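You operate a simulated robot arm through the tools that you are given. There is no shell and no other tool.

You run a simulated robot arm. Do the job below in one go: nothing can be reset, and whatever is moved stays where it is left.

## Task
Park the carriage with its handle up, then brush the dust off bench and rail.
Fine: put the red brush back. Set down upright: red brush. What is to be rubbed or washed off counts as gone when no trace of it is left.

It is judged by the outcome, as a careful person would: the job done as asked, and still so three seconds after it is handed in. It fails if anything else is knocked over, pushed out of place, dropped, spilled or broken.

## Robot
A 6-joint arm with a two-finger gripper, fixed in place. Base frame: the origin is on the floor under the middle of its stand, x ahead of it, y to its left, z up. Lengths are in m, angles in degrees, forces in N, time in s.
It reaches about 1.637 m from its shoulder. Its first joint turns from -166.0 to 166.0 degrees. Payload 3.43 kg.
The TCP is the grasp point between the finger pads, 0.02 m short of the fingertips. In the tool frame z runs along the fingers and y along their closing line. The gripper opens to 0.19 m; its body begins 0.248 m behind the TCP.
Orientation is that of the tool frame in the base frame, as [roll, pitch, yaw] about the fixed x, y, z axes, in that order (R = Rz(yaw) Ry(pitch) Rx(roll)). With the fingers straight down and closing along the base's y, the tool's x points along the base's -x, its y along +y and its z along -z.

## Interface
- The arm moves only by the tool nudge_tool. Its argument "rows" is a list of rows, each a list of 7 numbers: the shift along the tool's x, y, z in units of 150 mm (1.0 is 150 mm), then the turn, a rotation vector about the tool's x, y, z in units of 180 degrees (1.0 is 180 degrees), then the gripper command, from -1 (shut) to 1 (fully open), values between in proportion. In form: [[tx, ty, tz, rx, ry, rz, jaw], ...]. A call has 1 to 20 rows; each row is the pose to reach, as a shift and turn from the pose commanded when the call began, along the tool's axes at that moment. A call with a number of a shift or a turn outside -1 to 1 is refused whole. Each row takes 0.2 s and may step no farther than 0.05 m and 8.6 degrees from the row before; otherwise, or with a gripper value out of range, the whole call is refused. Where a pose cannot be reached the arm comes as near as it can. A force on the tool above 40 N (or 10 N above the force at the start of the call, whichever is more), or a blocked arm, ends the call early, and 0.2 s more pass. The fingers move at their own pace (about 0.045 m/s each) and stop on an object; they squeeze with about 39 N. The grip force told is the motor's: it shows also when the fingers shut on nothing. Time passes only in rows, and 0.2 s behind the last, so rows that repeat a pose let the fingers close. It gives the time, the measured TCP pose, the force on the tool (base axes), the opening and the grip force at its end, in the units of the frame above (readings bear some noise), with the torque about the TCP (base axes, N m) and any sound that the robot's microphone picked up.
- Cameras (640 x 400 px; columns grow to the right, rows downward): "scene" is fixed at [0.3968, 0.651, 1.5306]; the picture's right is [-0.63, -0.78, 0.00], its down [-0.63, 0.51, -0.58] and it looks along [0.45, -0.37, -0.81] (base axes); focal length 214 px, centre (320, 200). "wrist" rides on the gripper at [0.07, -0.008, -0.288] in the tool frame; the picture's right is [0.12, 0.99, 0.00], its down [-0.96, 0.11, -0.25] and it looks along [-0.25, 0.03, 0.97] (tool axes); focal length 261 px, centre (320, 200). There is no depth. A picture from a camera that has moved, and an enlarged one, comes with that camera's place and axes in the base frame and with its lens.
- get_image(camera): a new picture of that camera. No time passes.
- lift_body(by): slides the trunk up (or, below 0, down) by that many m; the arm rides with it, the base frame stays. It gives what a move gives, with no picture.
- inspect(camera, box): a new picture of the part [left, top, right, bottom] of that camera's present view, enlarged. No time passes.
- sign_off(): hands the job in; it is judged then, once.

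Places have to be worked out from the pictures, the camera data and where the tool is seen. Open the gripper and draw the arm clear of the work before you hand the job in, unless the task says otherwise.

The tools are called by a JSON object that holds its "api" and its "payload". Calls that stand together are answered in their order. nudge_tool: Moves the arm, as the interface text tells. Its arguments: {"type":"object","properties":{"rows":{"type":"array"}},"required":["rows"]} The other tools are called the same way: lift_body (by) moves the trunk up or down; get_image (camera) takes a picture; inspect (camera, box) takes an enlarged picture of a part of a camera's view; sign_off () hands the job in.

At the start:

```text
t: 0.0
tool_pos: [0.5877, 0.0182, 1.3459]
tcp_rot: [-180.0, 0.0, 180.0]
ft_force: [-0.2, 0.6, -0.1]
wrist_torque: [-0.01, 0.01, -0.03]
finger_gap: 0.19
grasp_force: 0.1
trunk travel left (down, up): [-0.175, 0.065]
```

scene: 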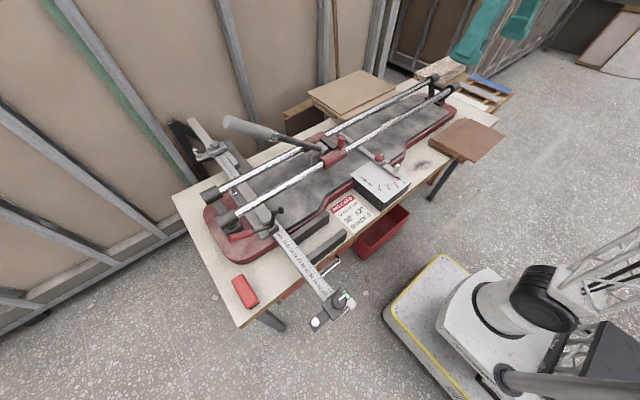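
wrist: 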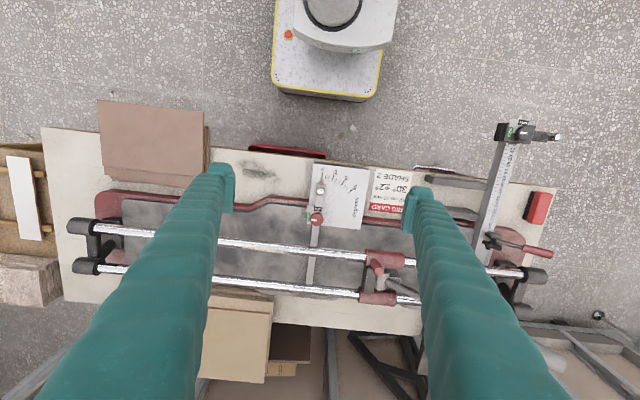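

I start by looking more closely at the scene: the tile cutter on the bench, a card with writing, and the red item at the bench corner.

{"api": "inspect", "payload": {"camera": "scene", "box": [170, 60, 330, 160]}}

{"api": "inspect", "payload": {"camera": "scene", "box": [300, 130, 460, 250]}}

{"api": "inspect", "payload": {"camera": "scene", "box": [170, 180, 370, 330]}}

{"api": "inspect", "payload": {"camera": "wrist", "box": [220, 130, 420, 255]}}

{"api": "inspect", "payload": {"camera": "wrist", "box": [420, 110, 580, 330]}}

{"api": "inspect", "payload": {"camera": "wrist", "box": [30, 90, 250, 320]}}

```text
4.00 times, centred on (250, 110) of scene
camera zoom: at [0.3968, 0.651, 1.5306], right [-0.63, -0.78, 0.0], down [-0.63, 0.51, -0.58], along [0.45, -0.37, -0.81], focal length 858 px, centre (600, 560)
```

zoom: 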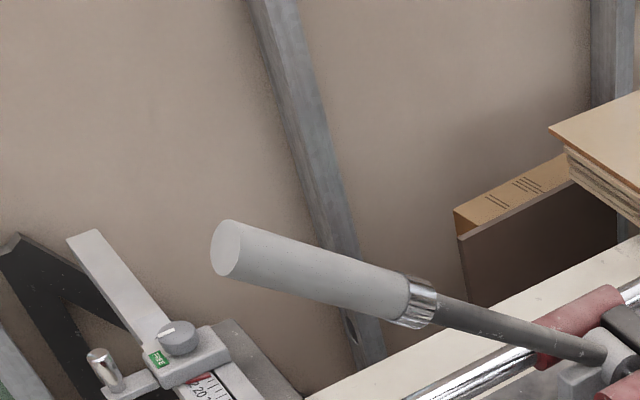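

```text
3.33 times, centred on (380, 190) of scene
camera zoom: at [0.3968, 0.651, 1.5306], right [-0.63, -0.78, 0.0], down [-0.63, 0.51, -0.58], along [0.45, -0.37, -0.81], focal length 715 px, centre (120, 233)
```

zoom: 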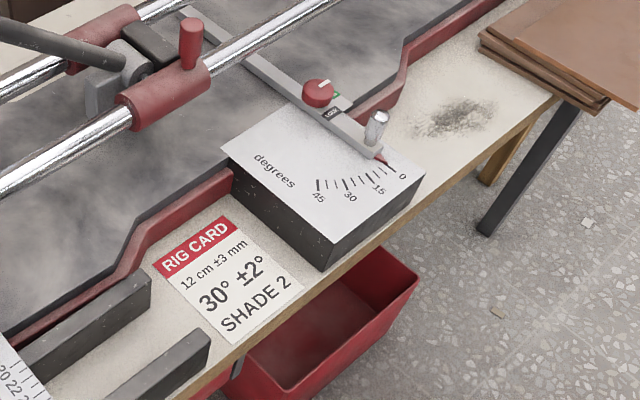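

```text
2.67 times, centred on (270, 255) of scene
camera zoom: at [0.3968, 0.651, 1.5306], right [-0.63, -0.78, 0.0], down [-0.63, 0.51, -0.58], along [0.45, -0.37, -0.81], focal length 572 px, centre (453, 53)
```

zoom: 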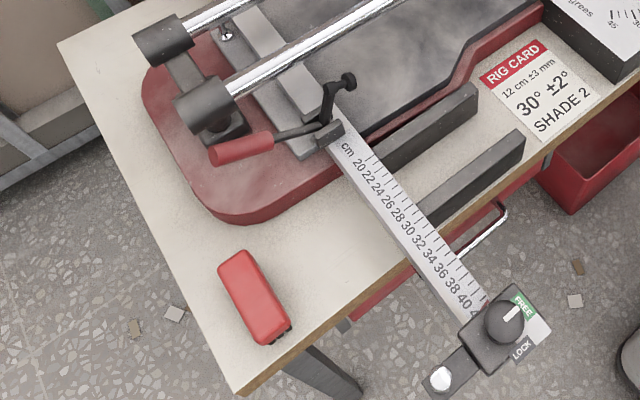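

```text
3.20 times, centred on (320, 192) of wrist
camera zoom: at [0.5177, 0.009, 1.6334], right [-0.12, 0.99, 0.0], down [0.96, 0.11, 0.25], along [0.25, 0.03, -0.97], focal length 834 px, centre (320, 224)
```

zoom: 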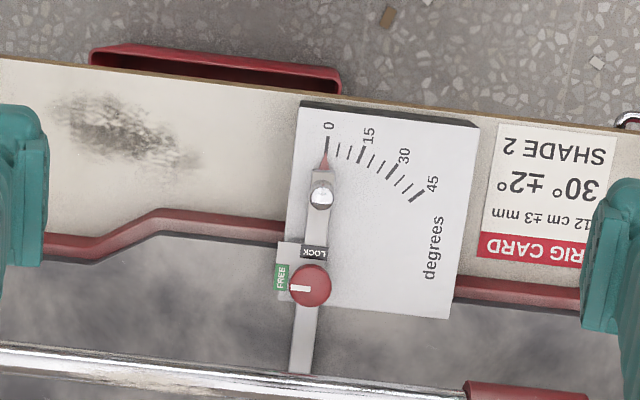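

```text
1.82 times, centred on (500, 220) of wrist
camera zoom: at [0.5177, 0.009, 1.6334], right [-0.12, 0.99, 0.0], down [0.96, 0.11, 0.25], along [0.25, 0.03, -0.97], focal length 474 px, centre (-7, 164)
```

zoom: 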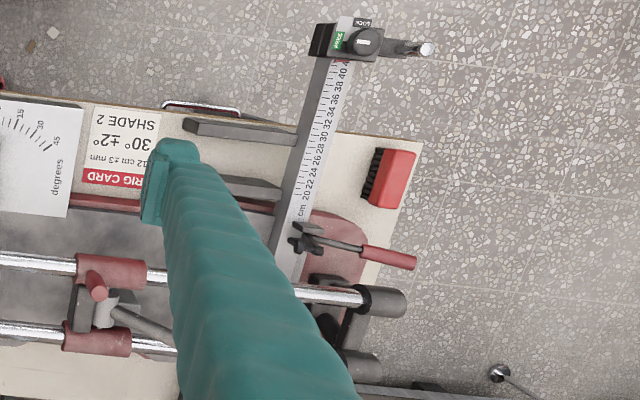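

```text
1.74 times, centred on (140, 205) of wrist
camera zoom: at [0.5177, 0.009, 1.6334], right [-0.12, 0.99, 0.0], down [0.96, 0.11, 0.25], along [0.25, 0.03, -0.97], focal length 453 px, centre (633, 191)
```

zoom: 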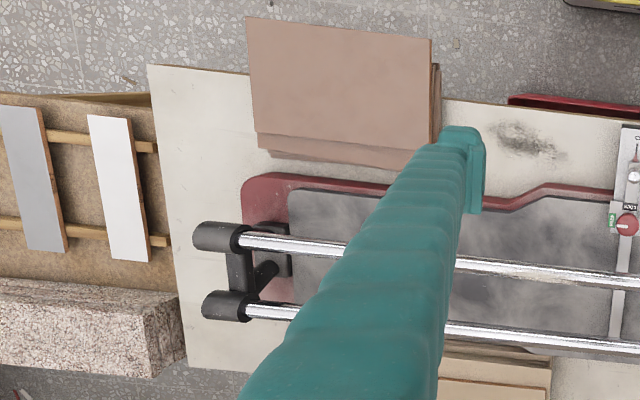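

The brush is at about (0.665, 0.73, 0.83), bristles down, so the bench top is near z 0.80. The dark dust patch is near (0.66, -0.16). Next I look closer at the rails, carriage and handle.

{"api": "inspect", "payload": {"camera": "scene", "box": [290, 120, 370, 170]}}

{"api": "inspect", "payload": {"camera": "scene", "box": [340, 70, 500, 170]}}

{"api": "inspect", "payload": {"camera": "scene", "box": [200, 130, 330, 220]}}

{"api": "inspect", "payload": {"camera": "wrist", "box": [340, 220, 420, 320]}}

{"api": "inspect", "payload": {"camera": "wrist", "box": [210, 220, 370, 310]}}

```text
8.00 times, centred on (330, 145) of scene
camera zoom: at [0.3968, 0.651, 1.5306], right [-0.63, -0.78, 0.0], down [-0.63, 0.51, -0.58], along [0.45, -0.37, -0.81], focal length 1716 px, centre (240, 640)
```

zoom: 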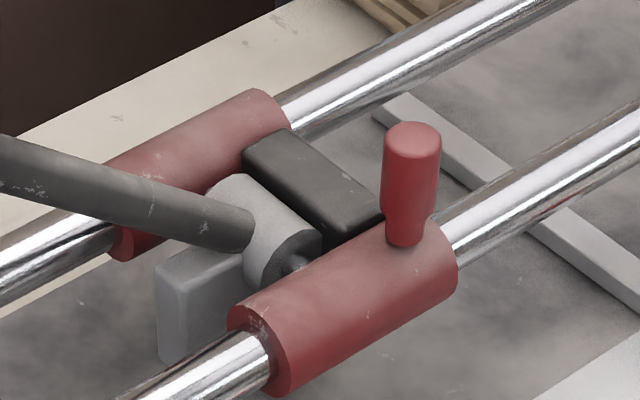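

```text
4.00 times, centred on (420, 120) of scene
camera zoom: at [0.3968, 0.651, 1.5306], right [-0.63, -0.78, 0.0], down [-0.63, 0.51, -0.58], along [0.45, -0.37, -0.81], focal length 858 px, centre (-80, 520)
```

zoom: 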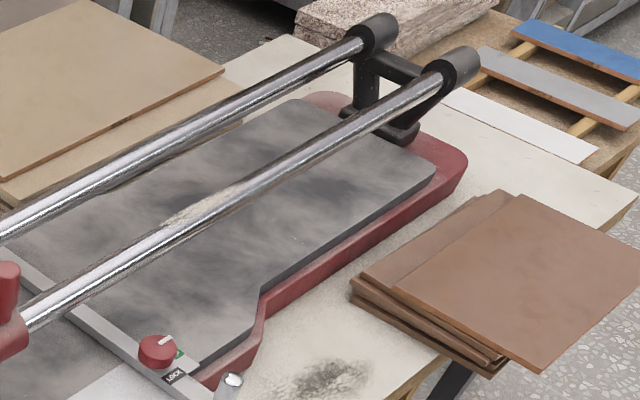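

```text
4.44 times, centred on (265, 175) of scene
camera zoom: at [0.3968, 0.651, 1.5306], right [-0.63, -0.78, 0.0], down [-0.63, 0.51, -0.58], along [0.45, -0.37, -0.81], focal length 953 px, centre (564, 311)
```

zoom: 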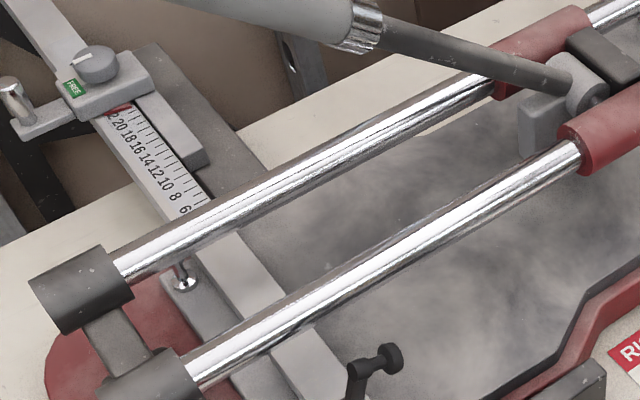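

```text
4.00 times, centred on (380, 270) of wrist
camera zoom: at [0.5177, 0.009, 1.6334], right [-0.12, 0.99, 0.0], down [0.96, 0.11, 0.25], along [0.25, 0.03, -0.97], focal length 1043 px, centre (80, -80)
```

zoom: 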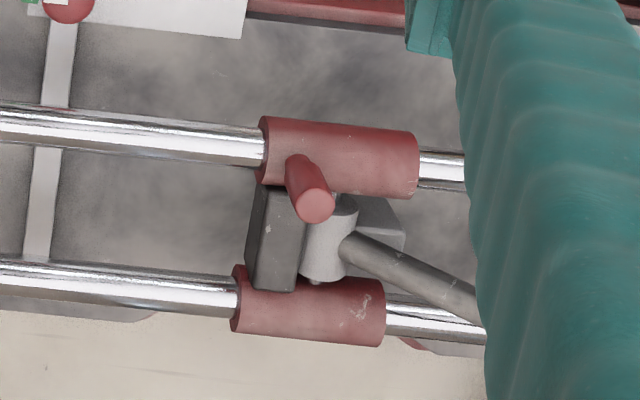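

```text
4.00 times, centred on (290, 265) of wrist
camera zoom: at [0.5177, 0.009, 1.6334], right [-0.12, 0.99, 0.0], down [0.96, 0.11, 0.25], along [0.25, 0.03, -0.97], focal length 1043 px, centre (440, -60)
```

zoom: 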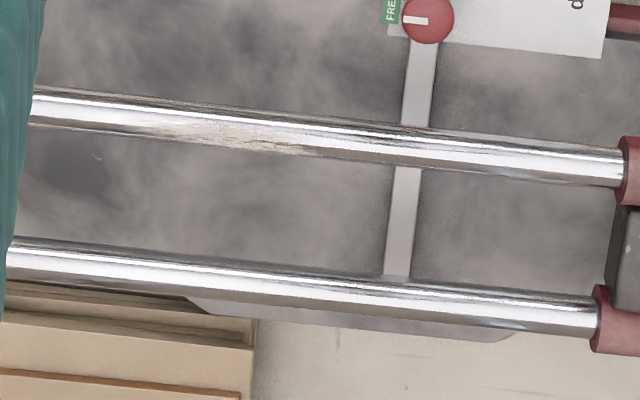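

The rail dust shows as a tan film on the near chrome rail around scene (392,122). The carriage hub is near (0.894, 0.224, 0.97) with the handle leaning about 38° up toward +y. I move the arm toward -y and down for a better look at the dust and rail ends.

{"api": "nudge_tool", "payload": {"rows": [[0, -0.3, 0.1, 0, 0, 0, 1], [0, -0.6, 0.3, 0, 0, 0, 1], [0, -0.9, 0.5, 0, 0, 0, 1], [0, -1, 0.7, 0, 0, 0, 1], [0, -1, 0.7, 0, 0, 0, 1]]}}

{"api": "get_image", "payload": {"camera": "wrist"}}

{"api": "get_image", "payload": {"camera": "scene"}}

```text
refused: row 2 steps farther than a row can; nothing moved
```

```text
taken
camera wrist: at [0.5177, 0.009, 1.6334], right [-0.12, 0.99, 0.0], down [0.96, 0.11, 0.25], along [0.25, 0.03, -0.97], focal length 261 px, centre (320, 200)
```

wrist: 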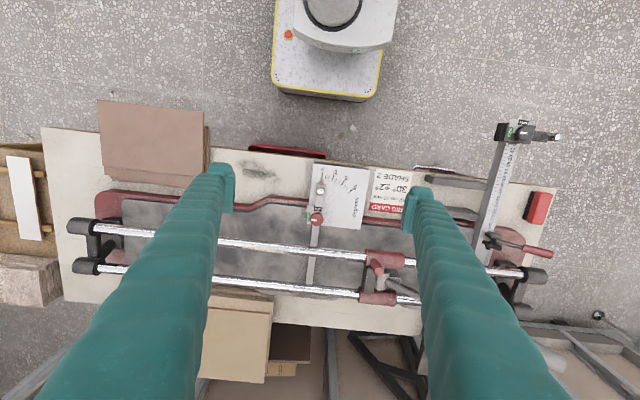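

```text
taken
```

scene: 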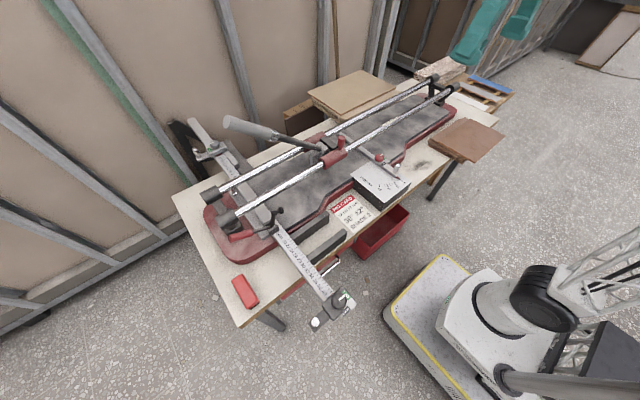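

The row steps were too big; I repeat with steps under 0.05 m each.

{"api": "nudge_tool", "payload": {"rows": [[0, -0.2, 0.14, 0, 0, 0, 1], [0, -0.4, 0.28, 0, 0, 0, 1], [0, -0.6, 0.42, 0, 0, 0, 1], [0, -0.8, 0.56, 0, 0, 0, 1], [0, -1, 0.7, 0, 0, 0, 1], [0, -1, 0.7, 0, 0, 0, 1]]}}

{"api": "get_image", "payload": {"camera": "wrist"}}

{"api": "get_image", "payload": {"camera": "scene"}}

```text
t: 1.4
tool_pos: [0.5878, -0.1323, 1.2409]
tcp_rot: [179.9, 0.0, -179.9]
ft_force: [-0.3, 1.1, 0.1]
wrist_torque: [-0.02, 0.03, 0.01]
finger_gap: 0.19
grasp_force: 0.0
trunk travel left (down, up): [-0.175, 0.065]
```

```text
taken
camera wrist: at [0.5179, -0.1416, 1.5284], right [-0.12, 0.99, 0.0], down [0.96, 0.11, 0.25], along [0.25, 0.03, -0.97], focal length 261 px, centre (320, 200)
```

wrist: 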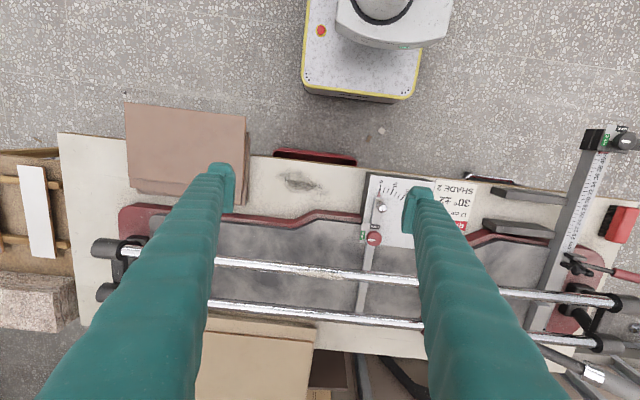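

```text
taken
```

scene: 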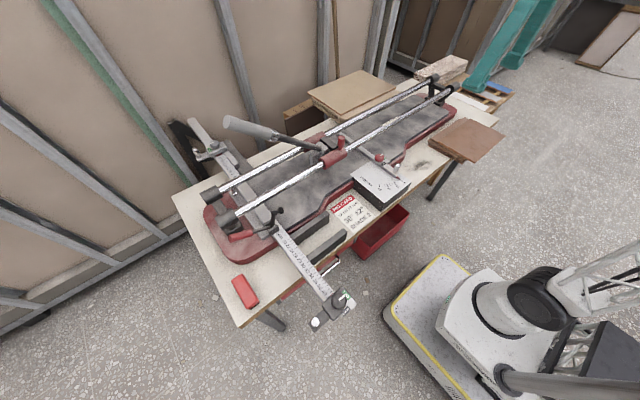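

The patches are clearer; I zoom in on the bench dust, the rail dust and both rail ends.

{"api": "inspect", "payload": {"camera": "wrist", "box": [225, 150, 425, 275]}}

{"api": "inspect", "payload": {"camera": "wrist", "box": [220, 240, 420, 360]}}

{"api": "inspect", "payload": {"camera": "wrist", "box": [480, 180, 640, 300]}}

{"api": "inspect", "payload": {"camera": "wrist", "box": [480, 270, 640, 400]}}

{"api": "inspect", "payload": {"camera": "wrist", "box": [50, 190, 230, 320]}}

```text
3.20 times, centred on (325, 212) of wrist
camera zoom: at [0.5179, -0.1416, 1.5284], right [-0.12, 0.99, 0.0], down [0.96, 0.11, 0.25], along [0.25, 0.03, -0.97], focal length 834 px, centre (304, 160)
```

zoom: 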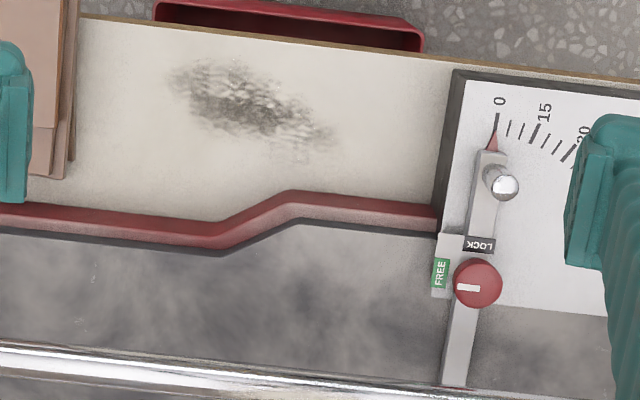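

```text
3.20 times, centred on (320, 300) of wrist
camera zoom: at [0.5179, -0.1416, 1.5284], right [-0.12, 0.99, 0.0], down [0.96, 0.11, 0.25], along [0.25, 0.03, -0.97], focal length 834 px, centre (320, -120)
```

zoom: 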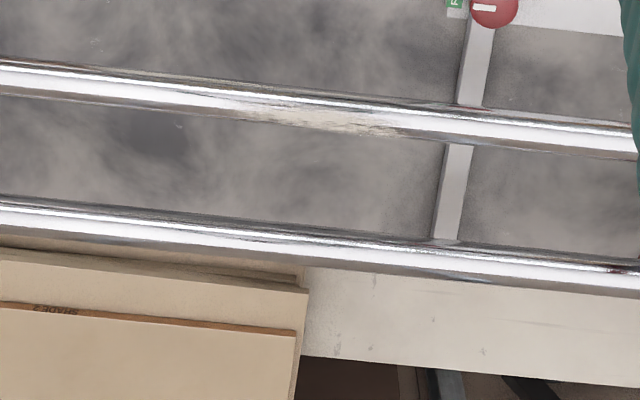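

```text
3.33 times, centred on (560, 240) of wrist
camera zoom: at [0.5179, -0.1416, 1.5284], right [-0.12, 0.99, 0.0], down [0.96, 0.11, 0.25], along [0.25, 0.03, -0.97], focal length 869 px, centre (-480, 67)
```

zoom: 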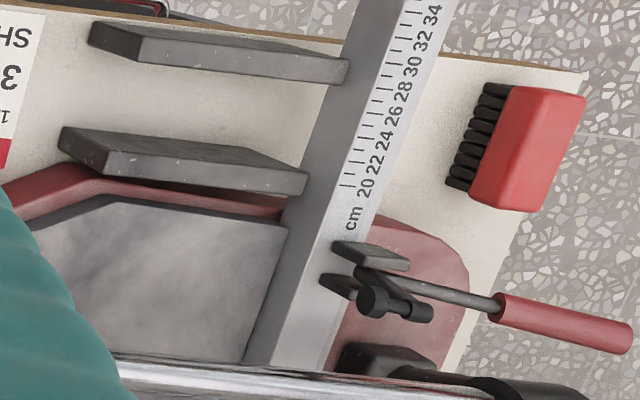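

```text
3.08 times, centred on (560, 335) of wrist
camera zoom: at [0.5179, -0.1416, 1.5284], right [-0.12, 0.99, 0.0], down [0.96, 0.11, 0.25], along [0.25, 0.03, -0.97], focal length 802 px, centre (-418, -215)
```

zoom: 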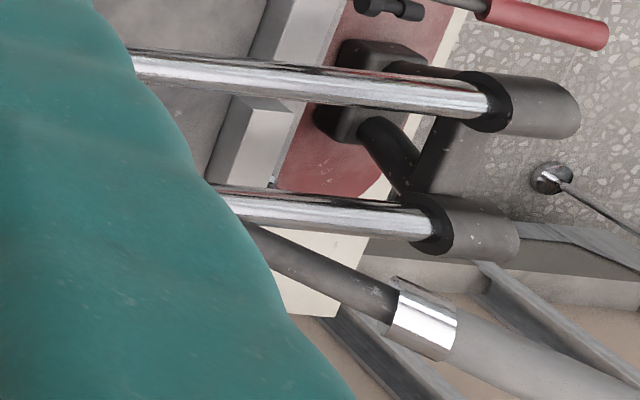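

```text
3.08 times, centred on (140, 255) of wrist
camera zoom: at [0.5179, -0.1416, 1.5284], right [-0.12, 0.99, 0.0], down [0.96, 0.11, 0.25], along [0.25, 0.03, -0.97], focal length 802 px, centre (874, 31)
```

zoom: 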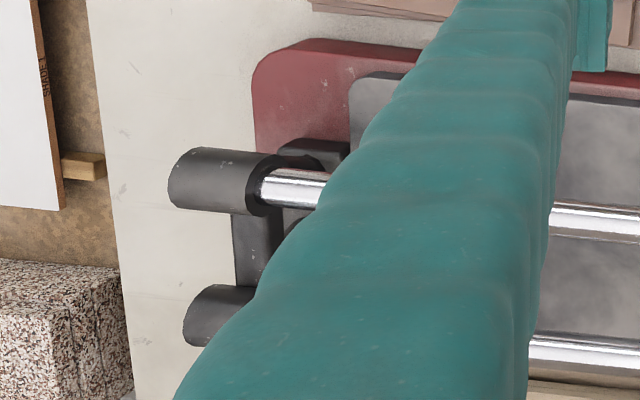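

The rail dust spans roughly y -0.17 to -0.03 on the near rail. The red peg on the carriage sleeve looks like the push post. I look for a park marking at the -y rail end first.

{"api": "nudge_tool", "payload": {"rows": [[0, -0.25, 0, 0, 0, 0, 1], [0, -0.5, 0, 0, 0, 0, 1], [0, -0.75, 0, 0, 0, 0, 1], [0, -1, 0, 0, 0, 0, 1], [0, -1, 0, 0, 0, 0, 1]]}}

{"api": "nudge_tool", "payload": {"rows": [[0, -0.25, 0, 0, 0, 0, 1], [0, -0.5, 0, 0, 0, 0, 1], [0, -0.75, 0, 0, 0, 0, 1], [0, -1, 0, 0, 0, 0, 1], [0, -1, 0, 0, 0, 0, 1]]}}

{"api": "get_image", "payload": {"camera": "wrist"}}

{"api": "inspect", "payload": {"camera": "wrist", "box": [220, 120, 420, 400]}}

```text
t: 2.6
tool_pos: [0.5889, -0.2818, 1.2407]
tcp_rot: [179.9, 0.1, 180.0]
ft_force: [1.3, -0.3, 0.9]
wrist_torque: [0.04, 0.06, 0.0]
finger_gap: 0.1899
grasp_force: 0.1
trunk travel left (down, up): [-0.175, 0.065]
```

```text
t: 3.8
tool_pos: [0.5888, -0.4329, 1.2416]
tcp_rot: [-180.0, -0.1, -180.0]
ft_force: [-0.4, -0.1, -0.2]
wrist_torque: [0.02, 0.01, -0.01]
finger_gap: 0.19
grasp_force: 0.1
trunk travel left (down, up): [-0.175, 0.065]
```

```text
taken
camera wrist: at [0.5177, -0.4415, 1.5293], right [-0.12, 0.99, 0.0], down [0.96, 0.11, 0.25], along [0.25, 0.03, -0.97], focal length 261 px, centre (320, 200)
```

wrist: 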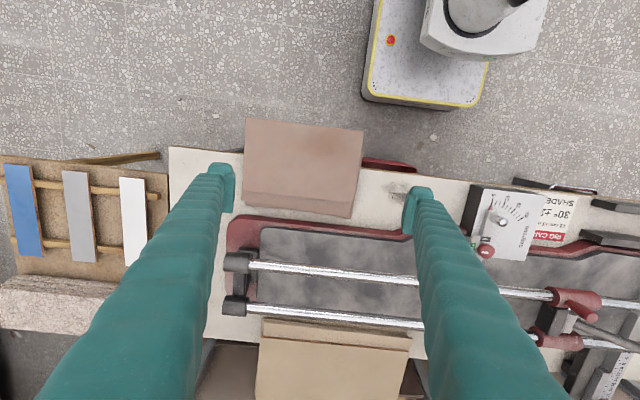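

```text
1.43 times, centred on (320, 260) of wrist
camera zoom: at [0.5177, -0.4415, 1.5293], right [-0.12, 0.99, 0.0], down [0.96, 0.11, 0.25], along [0.25, 0.03, -0.97], focal length 372 px, centre (320, 114)
```

zoom: 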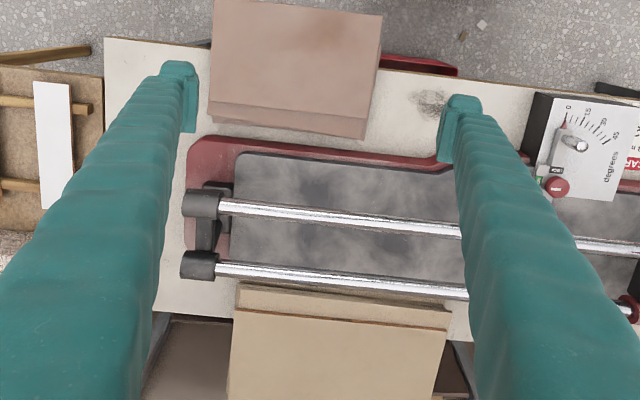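

No park label on the -y end. I now travel to the +y end for the same check.

{"api": "nudge_tool", "payload": {"rows": [[0, 0.3, 0, 0, 0, 0, 1], [0, 0.6, 0, 0, 0, 0, 1], [0, 0.9, 0, 0, 0, 0, 1], [0, 1, 0, 0, 0, 0, 1]]}}

{"api": "nudge_tool", "payload": {"rows": [[0, 0.3, 0, 0, 0, 0, 1], [0, 0.6, 0, 0, 0, 0, 1], [0, 0.9, 0, 0, 0, 0, 1], [0, 1, 0, 0, 0, 0, 1]]}}

{"api": "nudge_tool", "payload": {"rows": [[0, 0.3, 0, 0, 0, 0, 1], [0, 0.6, 0, 0, 0, 0, 1], [0, 0.9, 0, 0, 0, 0, 1], [0, 1, 0, 0, 0, 0, 1]]}}

{"api": "nudge_tool", "payload": {"rows": [[0, 0.3, 0, 0, 0, 0, 1], [0, 0.6, 0, 0, 0, 0, 1], [0, 0.9, 0, 0, 0, 0, 1], [0, 1, 0, 0, 0, 0, 1]]}}

{"api": "get_image", "payload": {"camera": "wrist"}}

```text
t: 4.8
tool_pos: [0.5862, -0.2815, 1.2436]
tcp_rot: [-179.9, 0.0, 180.0]
ft_force: [-0.3, -0.2, 0.3]
wrist_torque: [0.08, -0.03, 0.0]
finger_gap: 0.1903
grasp_force: 0.1
trunk travel left (down, up): [-0.175, 0.065]
```

```text
t: 5.8
tool_pos: [0.5868, -0.1321, 1.2424]
tcp_rot: [-179.9, 0.0, 179.9]
ft_force: [-0.5, -0.1, -0.9]
wrist_torque: [0.06, -0.01, 0.01]
finger_gap: 0.1901
grasp_force: 0.1
trunk travel left (down, up): [-0.175, 0.065]
```

```text
t: 6.8
tool_pos: [0.5884, 0.0171, 1.2391]
tcp_rot: [-179.9, 0.0, 179.9]
ft_force: [0.2, 0.3, 0.1]
wrist_torque: [0.05, 0.01, 0.02]
finger_gap: 0.1899
grasp_force: 0.0
trunk travel left (down, up): [-0.175, 0.065]
```

```text
t: 7.8
tool_pos: [0.5897, 0.1661, 1.2396]
tcp_rot: [-180.0, 0.0, 179.9]
ft_force: [-0.2, -0.7, 0.0]
wrist_torque: [0.06, 0.02, 0.02]
finger_gap: 0.1901
grasp_force: 0.0
trunk travel left (down, up): [-0.175, 0.065]
```

```text
taken
camera wrist: at [0.5185, 0.1575, 1.5263], right [-0.12, 0.99, 0.0], down [0.96, 0.11, 0.25], along [0.25, 0.03, -0.97], focal length 261 px, centre (320, 200)
```

wrist: 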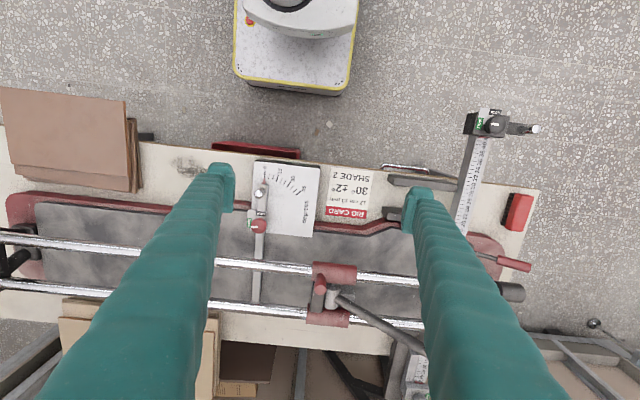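

I get a good view of the carriage from here; zooming in on it.

{"api": "inspect", "payload": {"camera": "wrist", "box": [240, 240, 420, 360]}}

{"api": "nudge_tool", "payload": {"rows": [[0, 0.3, 0, 0, 0, 0, 1], [0, 0.6, 0, 0, 0, 0, 1], [0, 0.9, 0, 0, 0, 0, 1], [0, 1, 0, 0, 0, 0, 1]]}}

{"api": "nudge_tool", "payload": {"rows": [[0, 0.3, 0, 0, 0, 0, 1], [0, 0.6, 0, 0, 0, 0, 1], [0, 0.9, 0, 0, 0, 0, 1], [0, 1, 0, 0, 0, 0, 1]]}}

{"api": "get_image", "payload": {"camera": "wrist"}}

{"api": "inspect", "payload": {"camera": "wrist", "box": [220, 120, 420, 245]}}

{"api": "inspect", "payload": {"camera": "wrist", "box": [220, 240, 420, 365]}}

```text
3.33 times, centred on (330, 300) of wrist
camera zoom: at [0.5185, 0.1575, 1.5263], right [-0.12, 0.99, 0.0], down [0.96, 0.11, 0.25], along [0.25, 0.03, -0.97], focal length 869 px, centre (287, -133)
```

zoom: 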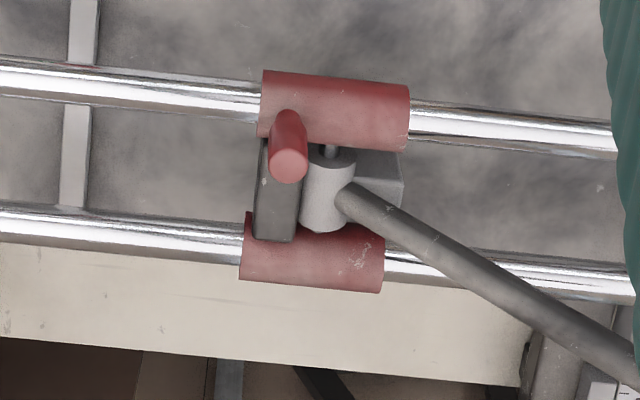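

```text
t: 8.8
tool_pos: [0.5904, 0.317, 1.2395]
tcp_rot: [179.9, 0.0, 179.9]
ft_force: [0.2, 0.4, -0.2]
wrist_torque: [0.01, 0.0, 0.0]
finger_gap: 0.19
grasp_force: 0.1
trunk travel left (down, up): [-0.175, 0.065]
```

```text
t: 9.8
tool_pos: [0.5889, 0.4694, 1.2402]
tcp_rot: [180.0, 0.0, 179.8]
ft_force: [0.1, -0.2, -0.6]
wrist_torque: [0.03, 0.02, -0.01]
finger_gap: 0.1896
grasp_force: 0.0
trunk travel left (down, up): [-0.175, 0.065]
```

```text
taken
camera wrist: at [0.5176, 0.4612, 1.5282], right [-0.12, 0.99, 0.0], down [0.96, 0.11, 0.25], along [0.25, 0.03, -0.97], focal length 261 px, centre (320, 200)
```

wrist: 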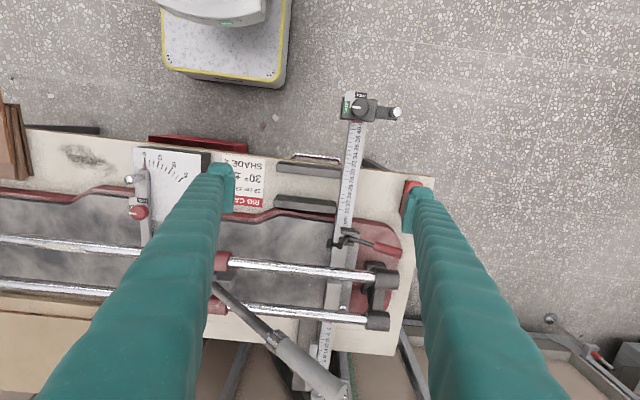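

```text
3.20 times, centred on (320, 182) of wrist
camera zoom: at [0.5176, 0.4612, 1.5282], right [-0.12, 0.99, 0.0], down [0.96, 0.11, 0.25], along [0.25, 0.03, -0.97], focal length 834 px, centre (320, 256)
```

zoom: 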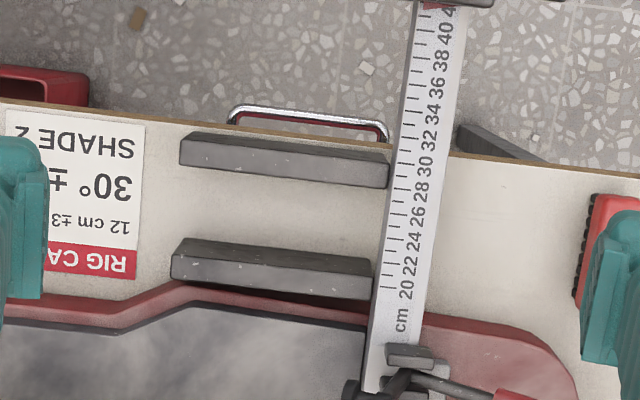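

```text
3.20 times, centred on (320, 302) of wrist
camera zoom: at [0.5176, 0.4612, 1.5282], right [-0.12, 0.99, 0.0], down [0.96, 0.11, 0.25], along [0.25, 0.03, -0.97], focal length 834 px, centre (320, -128)
```

zoom: 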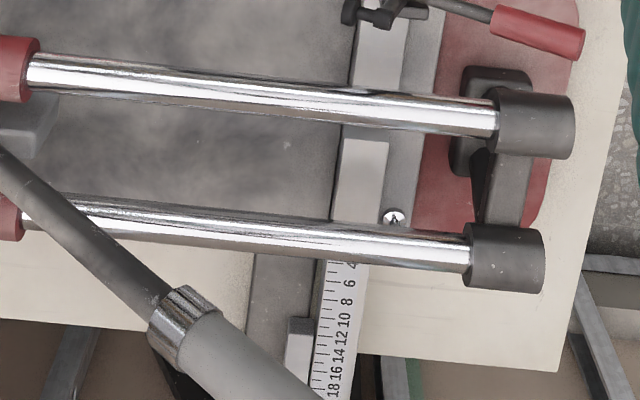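

There is no park label at either end. The rail ends are near y -0.574 and 0.638, the near rail at x≈0.831, z≈0.955, and the peg top at (0.833, 0.195, 1.044). I go over the brush to record its exact pose before touching anything.

{"api": "nudge_tool", "payload": {"rows": [[0, 0.3, 0, 0, 0, 0, 1], [0, 0.6, 0, 0, 0, 0, 1], [0, 0.9, 0, 0, 0, 0, 1], [0, 1, 0, 0, 0, 0, 1]]}}

{"api": "nudge_tool", "payload": {"rows": [[0, 0.3, 0.2, 0, 0, 0, 1], [0, 0.55, 0.4, 0, 0, 0, 1], [0, 0.75, 0.65, 0, 0, 0, 1], [0, 0.75, 0.65, 0, 0, 0, 1]]}}

{"api": "get_image", "payload": {"camera": "wrist"}}

{"api": "get_image", "payload": {"camera": "scene"}}

```text
t: 10.8
tool_pos: [0.5911, 0.62, 1.238]
tcp_rot: [-179.9, 0.0, -179.9]
ft_force: [-0.7, -0.4, -0.3]
wrist_torque: [-0.06, 0.05, -0.02]
finger_gap: 0.1899
grasp_force: 0.1
trunk travel left (down, up): [-0.175, 0.065]
```

```text
refused: row 1 steps farther than a row can; nothing moved
```

```text
taken
camera wrist: at [0.5199, 0.6111, 1.5272], right [-0.12, 0.99, 0.0], down [0.96, 0.11, 0.25], along [0.25, 0.03, -0.97], focal length 261 px, centre (320, 200)
```

wrist: 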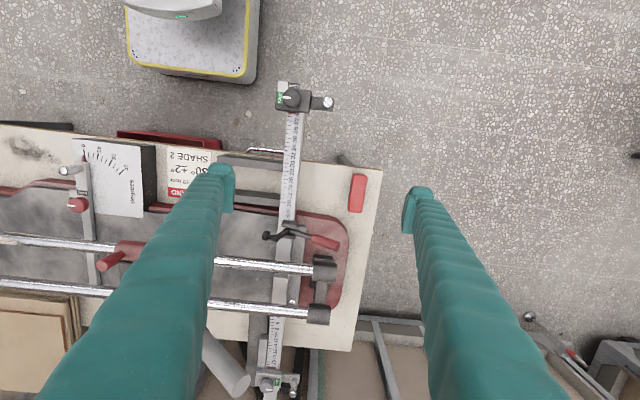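

```text
taken
```

scene: 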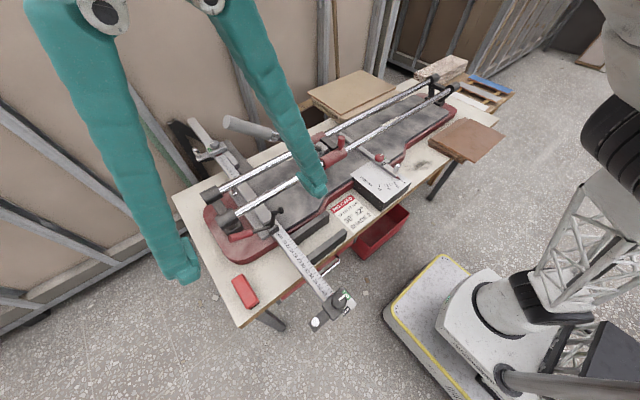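

The brush is visible nearly from above between the fingers; I zoom in on it and on the fence clamp and +y end.

{"api": "inspect", "payload": {"camera": "wrist", "box": [317, 165, 397, 225]}}

{"api": "inspect", "payload": {"camera": "wrist", "box": [210, 200, 370, 340]}}

{"api": "inspect", "payload": {"camera": "scene", "box": [220, 265, 280, 315]}}

```text
6.67 times, centred on (357, 195) of wrist
camera zoom: at [0.5199, 0.6111, 1.5272], right [-0.12, 0.99, 0.0], down [0.96, 0.11, 0.25], along [0.25, 0.03, -0.97], focal length 1738 px, centre (73, 233)
```

zoom: 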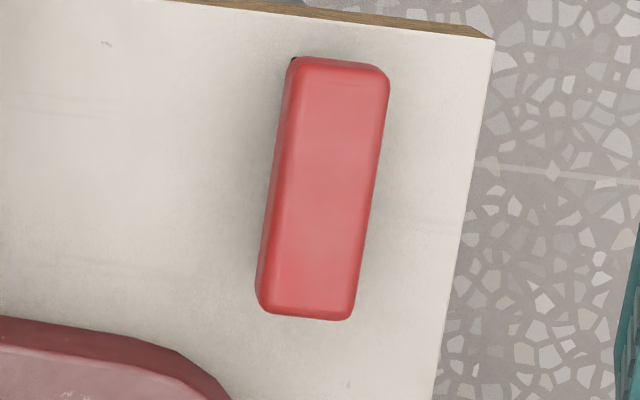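

```text
2.86 times, centred on (290, 270) of wrist
camera zoom: at [0.5199, 0.6111, 1.5272], right [-0.12, 0.99, 0.0], down [0.96, 0.11, 0.25], along [0.25, 0.03, -0.97], focal length 745 px, centre (406, 0)
```

zoom: 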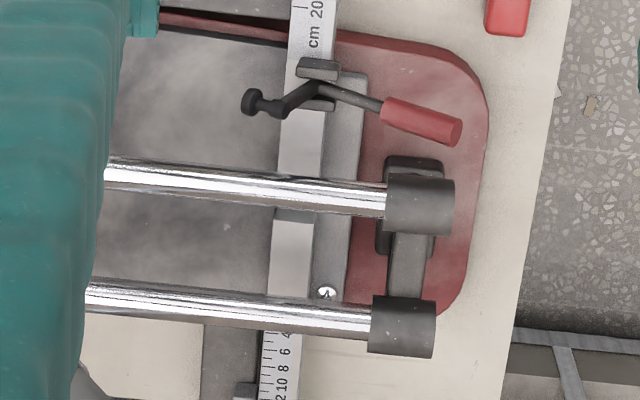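

```text
8.00 times, centred on (250, 290) of scene
camera zoom: at [0.3968, 0.651, 1.5306], right [-0.63, -0.78, 0.0], down [-0.63, 0.51, -0.58], along [0.45, -0.37, -0.81], focal length 1716 px, centre (880, -520)
```

zoom: 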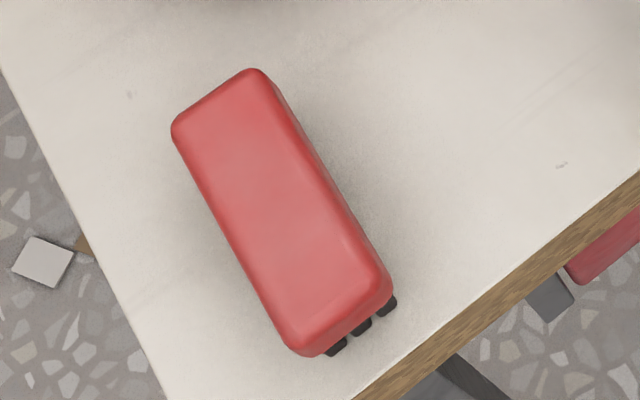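

The brush is axis-aligned, about 10.5 cm along x and 3.6 cm along y, centred at (0.669, 0.733) with its top near z 0.832 on a bench at 0.80. Now to the handle: I rise, turn the fingers to close along x, and head above the grip at about (0.894, 0.49, 1.18).

{"api": "nudge_tool", "payload": {"rows": [[-0.1, -0.08, -0.1, 0, 0, 0.0455, 0.6], [-0.2, -0.16, -0.2, 0, 0, 0.091, 0.4], [-0.3, -0.24, -0.3, 0, 0, 0.1365, 0.3], [-0.4, -0.32, -0.4, 0, 0, 0.182, 0.3], [-0.5, -0.4, -0.5, 0, 0, 0.2275, 0.3], [-0.6, -0.48, -0.6, 0, 0, 0.273, 0.3], [-0.7, -0.56, -0.7, 0, 0, 0.3185, 0.3], [-0.8, -0.64, -0.8, 0, 0, 0.364, 0.3], [-0.9, -0.72, -0.8, 0, 0, 0.4095, 0.3], [-1, -0.8, -0.8, 0, 0, 0.455, 0.3], [-1, -0.867, -0.8, 0, 0, 0.5, 0.3], [-1, -0.867, -0.8, 0, 0, 0.5, 0.3]]}}

{"api": "get_image", "payload": {"camera": "wrist"}}

{"api": "get_image", "payload": {"camera": "scene"}}

```text
t: 13.4
tool_pos: [0.6961, 0.4561, 1.274]
tcp_rot: [179.5, -0.3, 89.9]
ft_force: [0.1, 1.0, 0.0]
wrist_torque: [0.03, -0.01, 0.03]
finger_gap: 0.1236
grasp_force: 0.1
out of reach, approached as far as the arm can: row 2, 3, 4, 5, 6, 7, 8, 9, 10, 11, 12
trunk travel left (down, up): [-0.175, 0.065]
```

```text
taken
camera wrist: at [0.6846, 0.5246, 1.5621], right [0.99, 0.12, 0.01], down [0.11, -0.96, 0.24], along [0.04, -0.24, -0.97], focal length 261 px, centre (320, 200)
```

wrist: 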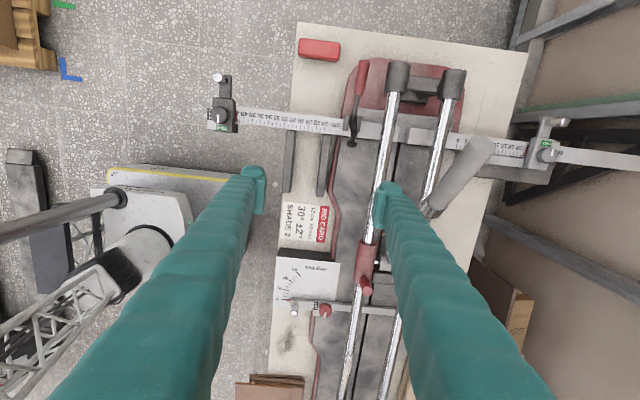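

```text
taken
```

scene: 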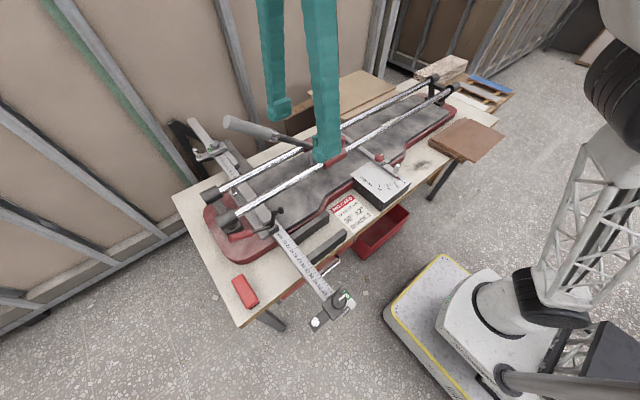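

The straight-down pose is out of reach that high, so the shoulder is low and I should come at the handle with the fingers horizontal. First a tiny no-shift row to learn which pose counts as commanded now.

{"api": "nudge_tool", "payload": {"rows": [[0, 0, 0.1, 0, 0, 0, 0.3]]}}

```text
t: 13.8
tool_pos: [0.6953, 0.457, 1.2593]
tcp_rot: [180.0, 0.1, 90.0]
ft_force: [-0.2, -0.1, 0.5]
wrist_torque: [0.04, 0.02, -0.02]
finger_gap: 0.1234
grasp_force: 0.0
trunk travel left (down, up): [-0.175, 0.065]
```

The commanded pose follows the reached one. I now turn the tool about its x axis by -90° so the fingers point to +x.

{"api": "nudge_tool", "payload": {"rows": [[0, 0, 0, -0.0455, 0, 0, 0.3], [0, 0, 0, -0.091, 0, 0, 0.3], [0, 0, 0, -0.1365, 0, 0, 0.3], [0, 0, 0, -0.182, 0, 0, 0.3], [0, 0, 0, -0.2275, 0, 0, 0.3], [0, 0, 0, -0.273, 0, 0, 0.3], [0, 0, 0, -0.3185, 0, 0, 0.3], [0, 0, 0, -0.364, 0, 0, 0.3], [0, 0, 0, -0.4095, 0, 0, 0.3], [0, 0, 0, -0.455, 0, 0, 0.3], [0, 0, 0, -0.5, 0, 0, 0.3], [0, 0, 0, -0.5, 0, 0, 0.3]]}}

{"api": "get_image", "payload": {"camera": "wrist"}}

{"api": "get_image", "payload": {"camera": "scene"}}

```text
t: 16.4
tool_pos: [0.6985, 0.4581, 1.2588]
tcp_rot: [120.2, 0.1, 90.1]
ft_force: [0.4, -0.5, 0.1]
wrist_torque: [0.0, 0.0, -0.01]
finger_gap: 0.1237
grasp_force: 0.1
out of reach, approached as far as the arm can: row 8, 9, 10, 11, 12
trunk travel left (down, up): [-0.175, 0.065]
```

```text
taken
camera wrist: at [0.444, 0.5285, 1.3964], right [0.5, 0.12, 0.86], down [-0.15, -0.96, 0.23], along [0.85, -0.25, -0.46], focal length 261 px, centre (320, 200)
```

wrist: 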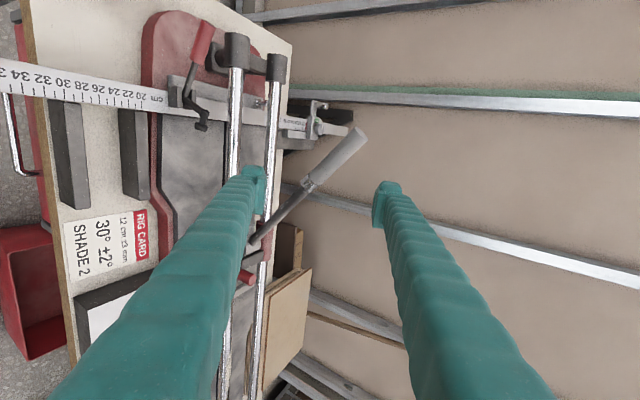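

```text
taken
```

scene: 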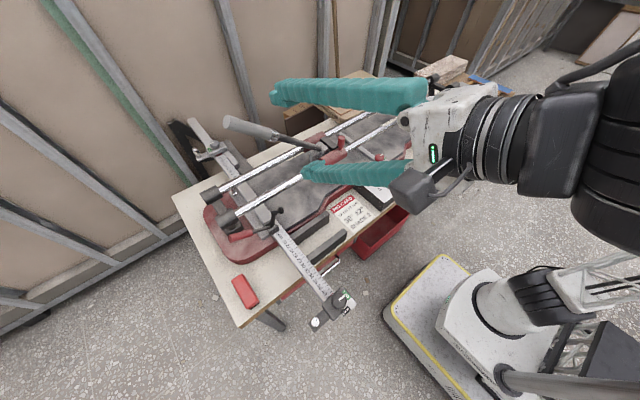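

The tool tilted to 60° before hitting a joint limit, and the picture confirms the handle line (tip ≈ (0.894, 0.538, 1.218)). I roll the fingers by 34° to close across the handle and move to a point 0.15 m short of the grip.

{"api": "nudge_tool", "payload": {"rows": [[0.04, 0.035, 0.08, 0, 0, 0.038, 0.3], [0.08, 0.07, 0.16, 0, 0, 0.076, 0.3], [0.12, 0.105, 0.24, 0, 0, 0.114, 0.3], [0.16, 0.14, 0.32, 0, 0, 0.152, 0.3], [0.2, 0.173, 0.405, 0, 0, 0.189, 0.3], [0.2, 0.173, 0.405, 0, 0, 0.189, 0.3]]}}

{"api": "get_image", "payload": {"camera": "wrist"}}

{"api": "get_image", "payload": {"camera": "scene"}}

```text
t: 17.8
tool_pos: [0.8175, 0.4412, 1.3236]
tcp_rot: [130.9, -24.4, 75.7]
ft_force: [-0.7, -0.4, 0.1]
wrist_torque: [0.0, -0.03, 0.0]
finger_gap: 0.1234
grasp_force: 0.0
out of reach, approached as far as the arm can: row 1, 2, 3, 4, 5, 6
trunk travel left (down, up): [-0.175, 0.065]
```

```text
taken
camera wrist: at [0.598, 0.4854, 1.518], right [0.58, -0.35, 0.73], down [-0.35, -0.92, -0.17], along [0.74, -0.16, -0.66], focal length 261 px, centre (320, 200)
```

wrist: 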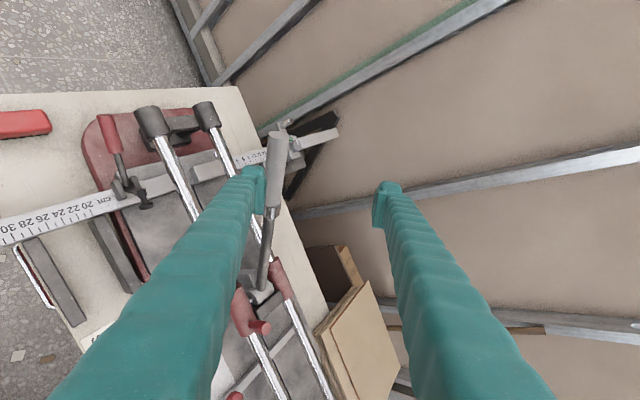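

```text
taken
```

scene: 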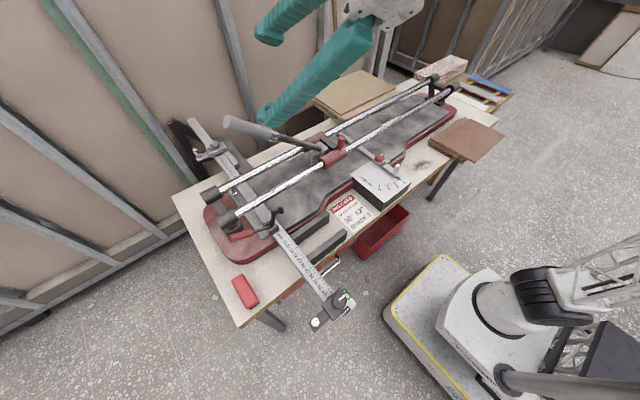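

The solver traded position for tilt, but the resulting orientation (fingers along (0.80, 0.08, -0.60), closing almost across the handle) is usable. I just shift 8 cm along the closing line so the handle lies between the fingers.

{"api": "nudge_tool", "payload": {"rows": [[0, -0.14, 0.0, 0, 0, 0, 0.3], [0, -0.28, 0.0, 0, 0, 0, 0.3], [0, -0.42, 0.0, 0, 0, 0, 0.3], [0, -0.538, 0.0, 0, 0, 0, 0.3], [0, -0.538, 0.0, 0, 0, 0, 0.3]]}}

{"api": "get_image", "payload": {"camera": "wrist"}}

```text
t: 19.0
tool_pos: [0.791, 0.461, 1.2877]
tcp_rot: [133.0, -23.3, 77.1]
ft_force: [0.7, -0.1, -1.1]
wrist_torque: [-0.03, 0.0, -0.02]
finger_gap: 0.1235
grasp_force: 0.1
out of reach, approached as far as the arm can: row 1, 2, 3, 4, 5
trunk travel left (down, up): [-0.175, 0.065]
```

```text
taken
camera wrist: at [0.5777, 0.4979, 1.4897], right [0.62, -0.32, 0.71], down [-0.32, -0.94, -0.15], along [0.72, -0.14, -0.68], focal length 261 px, centre (320, 200)
```

wrist: 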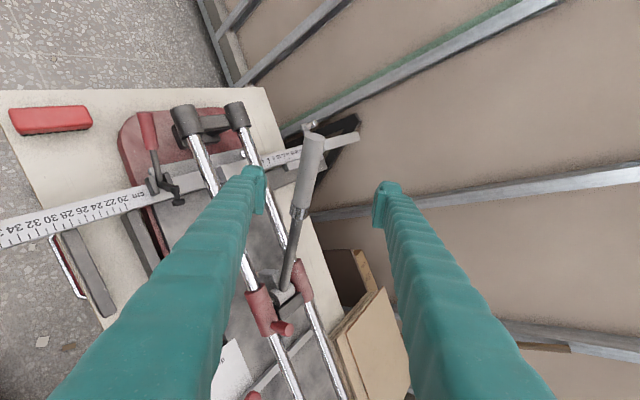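

Still against a limit, probably the last wrist joint after the +90° yaw. I back off toward the robot and spin the tool the other way (‑180° about its axis) so the same grip is reached from the opposite wrist side.

{"api": "nudge_tool", "payload": {"rows": [[-0.03, -0.06, -0.04, 0, 0, -0.045, 0.3], [-0.06, -0.12, -0.08, 0, 0, -0.09, 0.3], [-0.09, -0.18, -0.12, 0, 0, -0.135, 0.3], [-0.12, -0.24, -0.16, 0, 0, -0.18, 0.3], [-0.15, -0.3, -0.2, 0, 0, -0.225, 0.3], [-0.18, -0.36, -0.24, 0, 0, -0.27, 0.3], [-0.21, -0.42, -0.28, 0, 0, -0.315, 0.3], [-0.24, -0.48, -0.32, 0, 0, -0.36, 0.3], [-0.26, -0.556, -0.374, 0, 0, -0.405, 0.3], [-0.26, -0.556, -0.374, 0, 0, -0.45, 0.3], [-0.26, -0.556, -0.374, 0, 0, -0.495, 0.3], [-0.26, -0.556, -0.374, 0, 0, -0.54, 0.3], [-0.26, -0.556, -0.374, 0, 0, -0.54, 0.3]]}}

{"api": "get_image", "payload": {"camera": "wrist"}}

{"api": "get_image", "payload": {"camera": "scene"}}

```text
t: 21.8
tool_pos: [0.6888, 0.4575, 1.2511]
tcp_rot: [154.0, 45.8, 153.0]
ft_force: [0.1, -0.4, 0.3]
wrist_torque: [0.0, -0.02, 0.02]
finger_gap: 0.1235
grasp_force: 0.1
trunk travel left (down, up): [-0.175, 0.065]
```

```text
taken
camera wrist: at [0.4224, 0.4424, 1.3784], right [0.05, 0.97, 0.22], down [0.42, -0.22, 0.88], along [0.91, 0.05, -0.42], focal length 261 px, centre (320, 200)
```

wrist: 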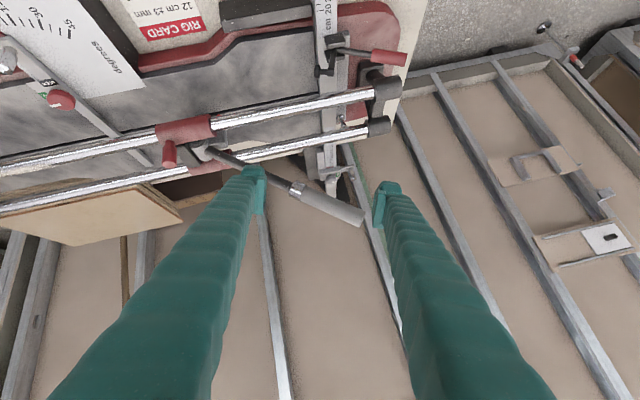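

```text
taken
```

scene: 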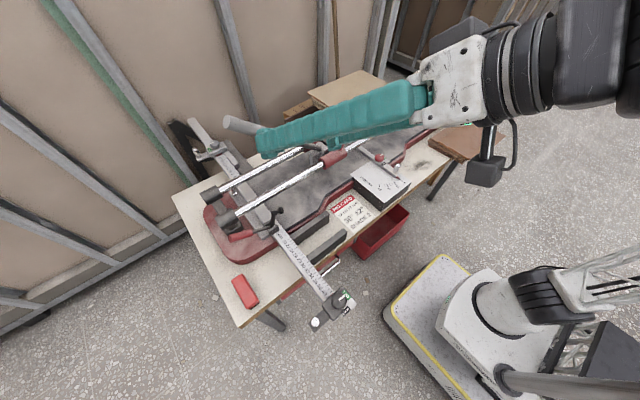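

That side is comfortable and within reach. I continue the roll by -78° so the fingers close across the handle, and move to about 12 cm short of the grip.

{"api": "nudge_tool", "payload": {"rows": [[-0.043, 0.021, 0.059, 0, 0, -0.0435, 0.3], [-0.085, 0.043, 0.118, 0, 0, -0.087, 0.3], [-0.128, 0.064, 0.178, 0, 0, -0.1305, 0.3], [-0.171, 0.086, 0.237, 0, 0, -0.174, 0.3], [-0.214, 0.107, 0.296, 0, 0, -0.2175, 0.3], [-0.256, 0.128, 0.355, 0, 0, -0.261, 0.3], [-0.299, 0.15, 0.414, 0, 0, -0.3045, 0.3], [-0.342, 0.171, 0.474, 0, 0, -0.348, 0.3], [-0.384, 0.193, 0.533, 0, 0, -0.3915, 0.3], [-0.427, 0.214, 0.592, 0, 0, -0.435, 0.3], [-0.427, 0.214, 0.592, 0, 0, -0.435, 0.3]]}}

{"api": "get_image", "payload": {"camera": "wrist"}}

{"api": "get_image", "payload": {"camera": "scene"}}

```text
t: 24.2
tool_pos: [0.8045, 0.4758, 1.2518]
tcp_rot: [-134.4, 26.4, -106.4]
ft_force: [0.0, -0.1, -0.2]
wrist_torque: [-0.03, 0.0, 0.04]
finger_gap: 0.1234
grasp_force: 0.1
trunk travel left (down, up): [-0.175, 0.065]
```

```text
taken
camera wrist: at [0.567, 0.3828, 1.406], right [-0.61, 0.4, -0.69], down [-0.02, 0.86, 0.51], along [0.79, 0.32, -0.52], focal length 261 px, centre (320, 200)
```

wrist: 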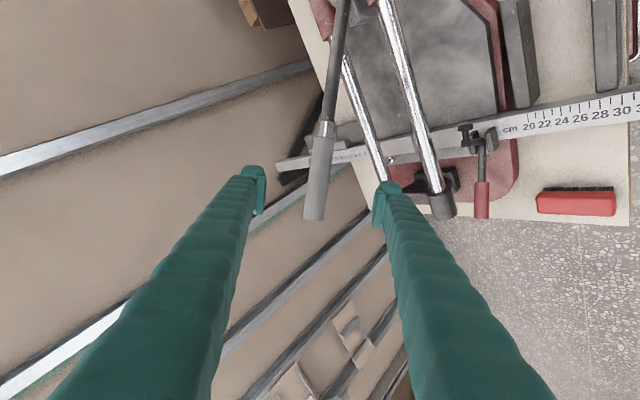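

```text
taken
```

scene: 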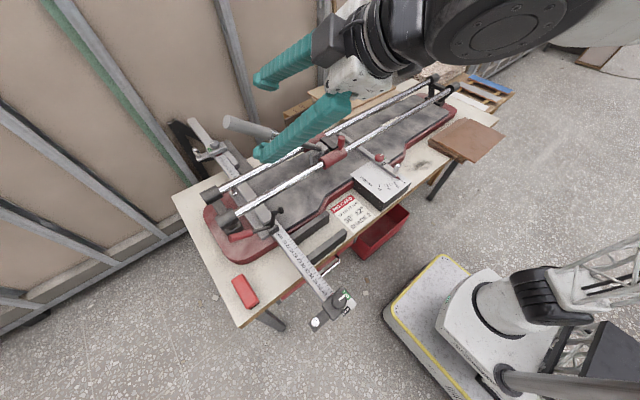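

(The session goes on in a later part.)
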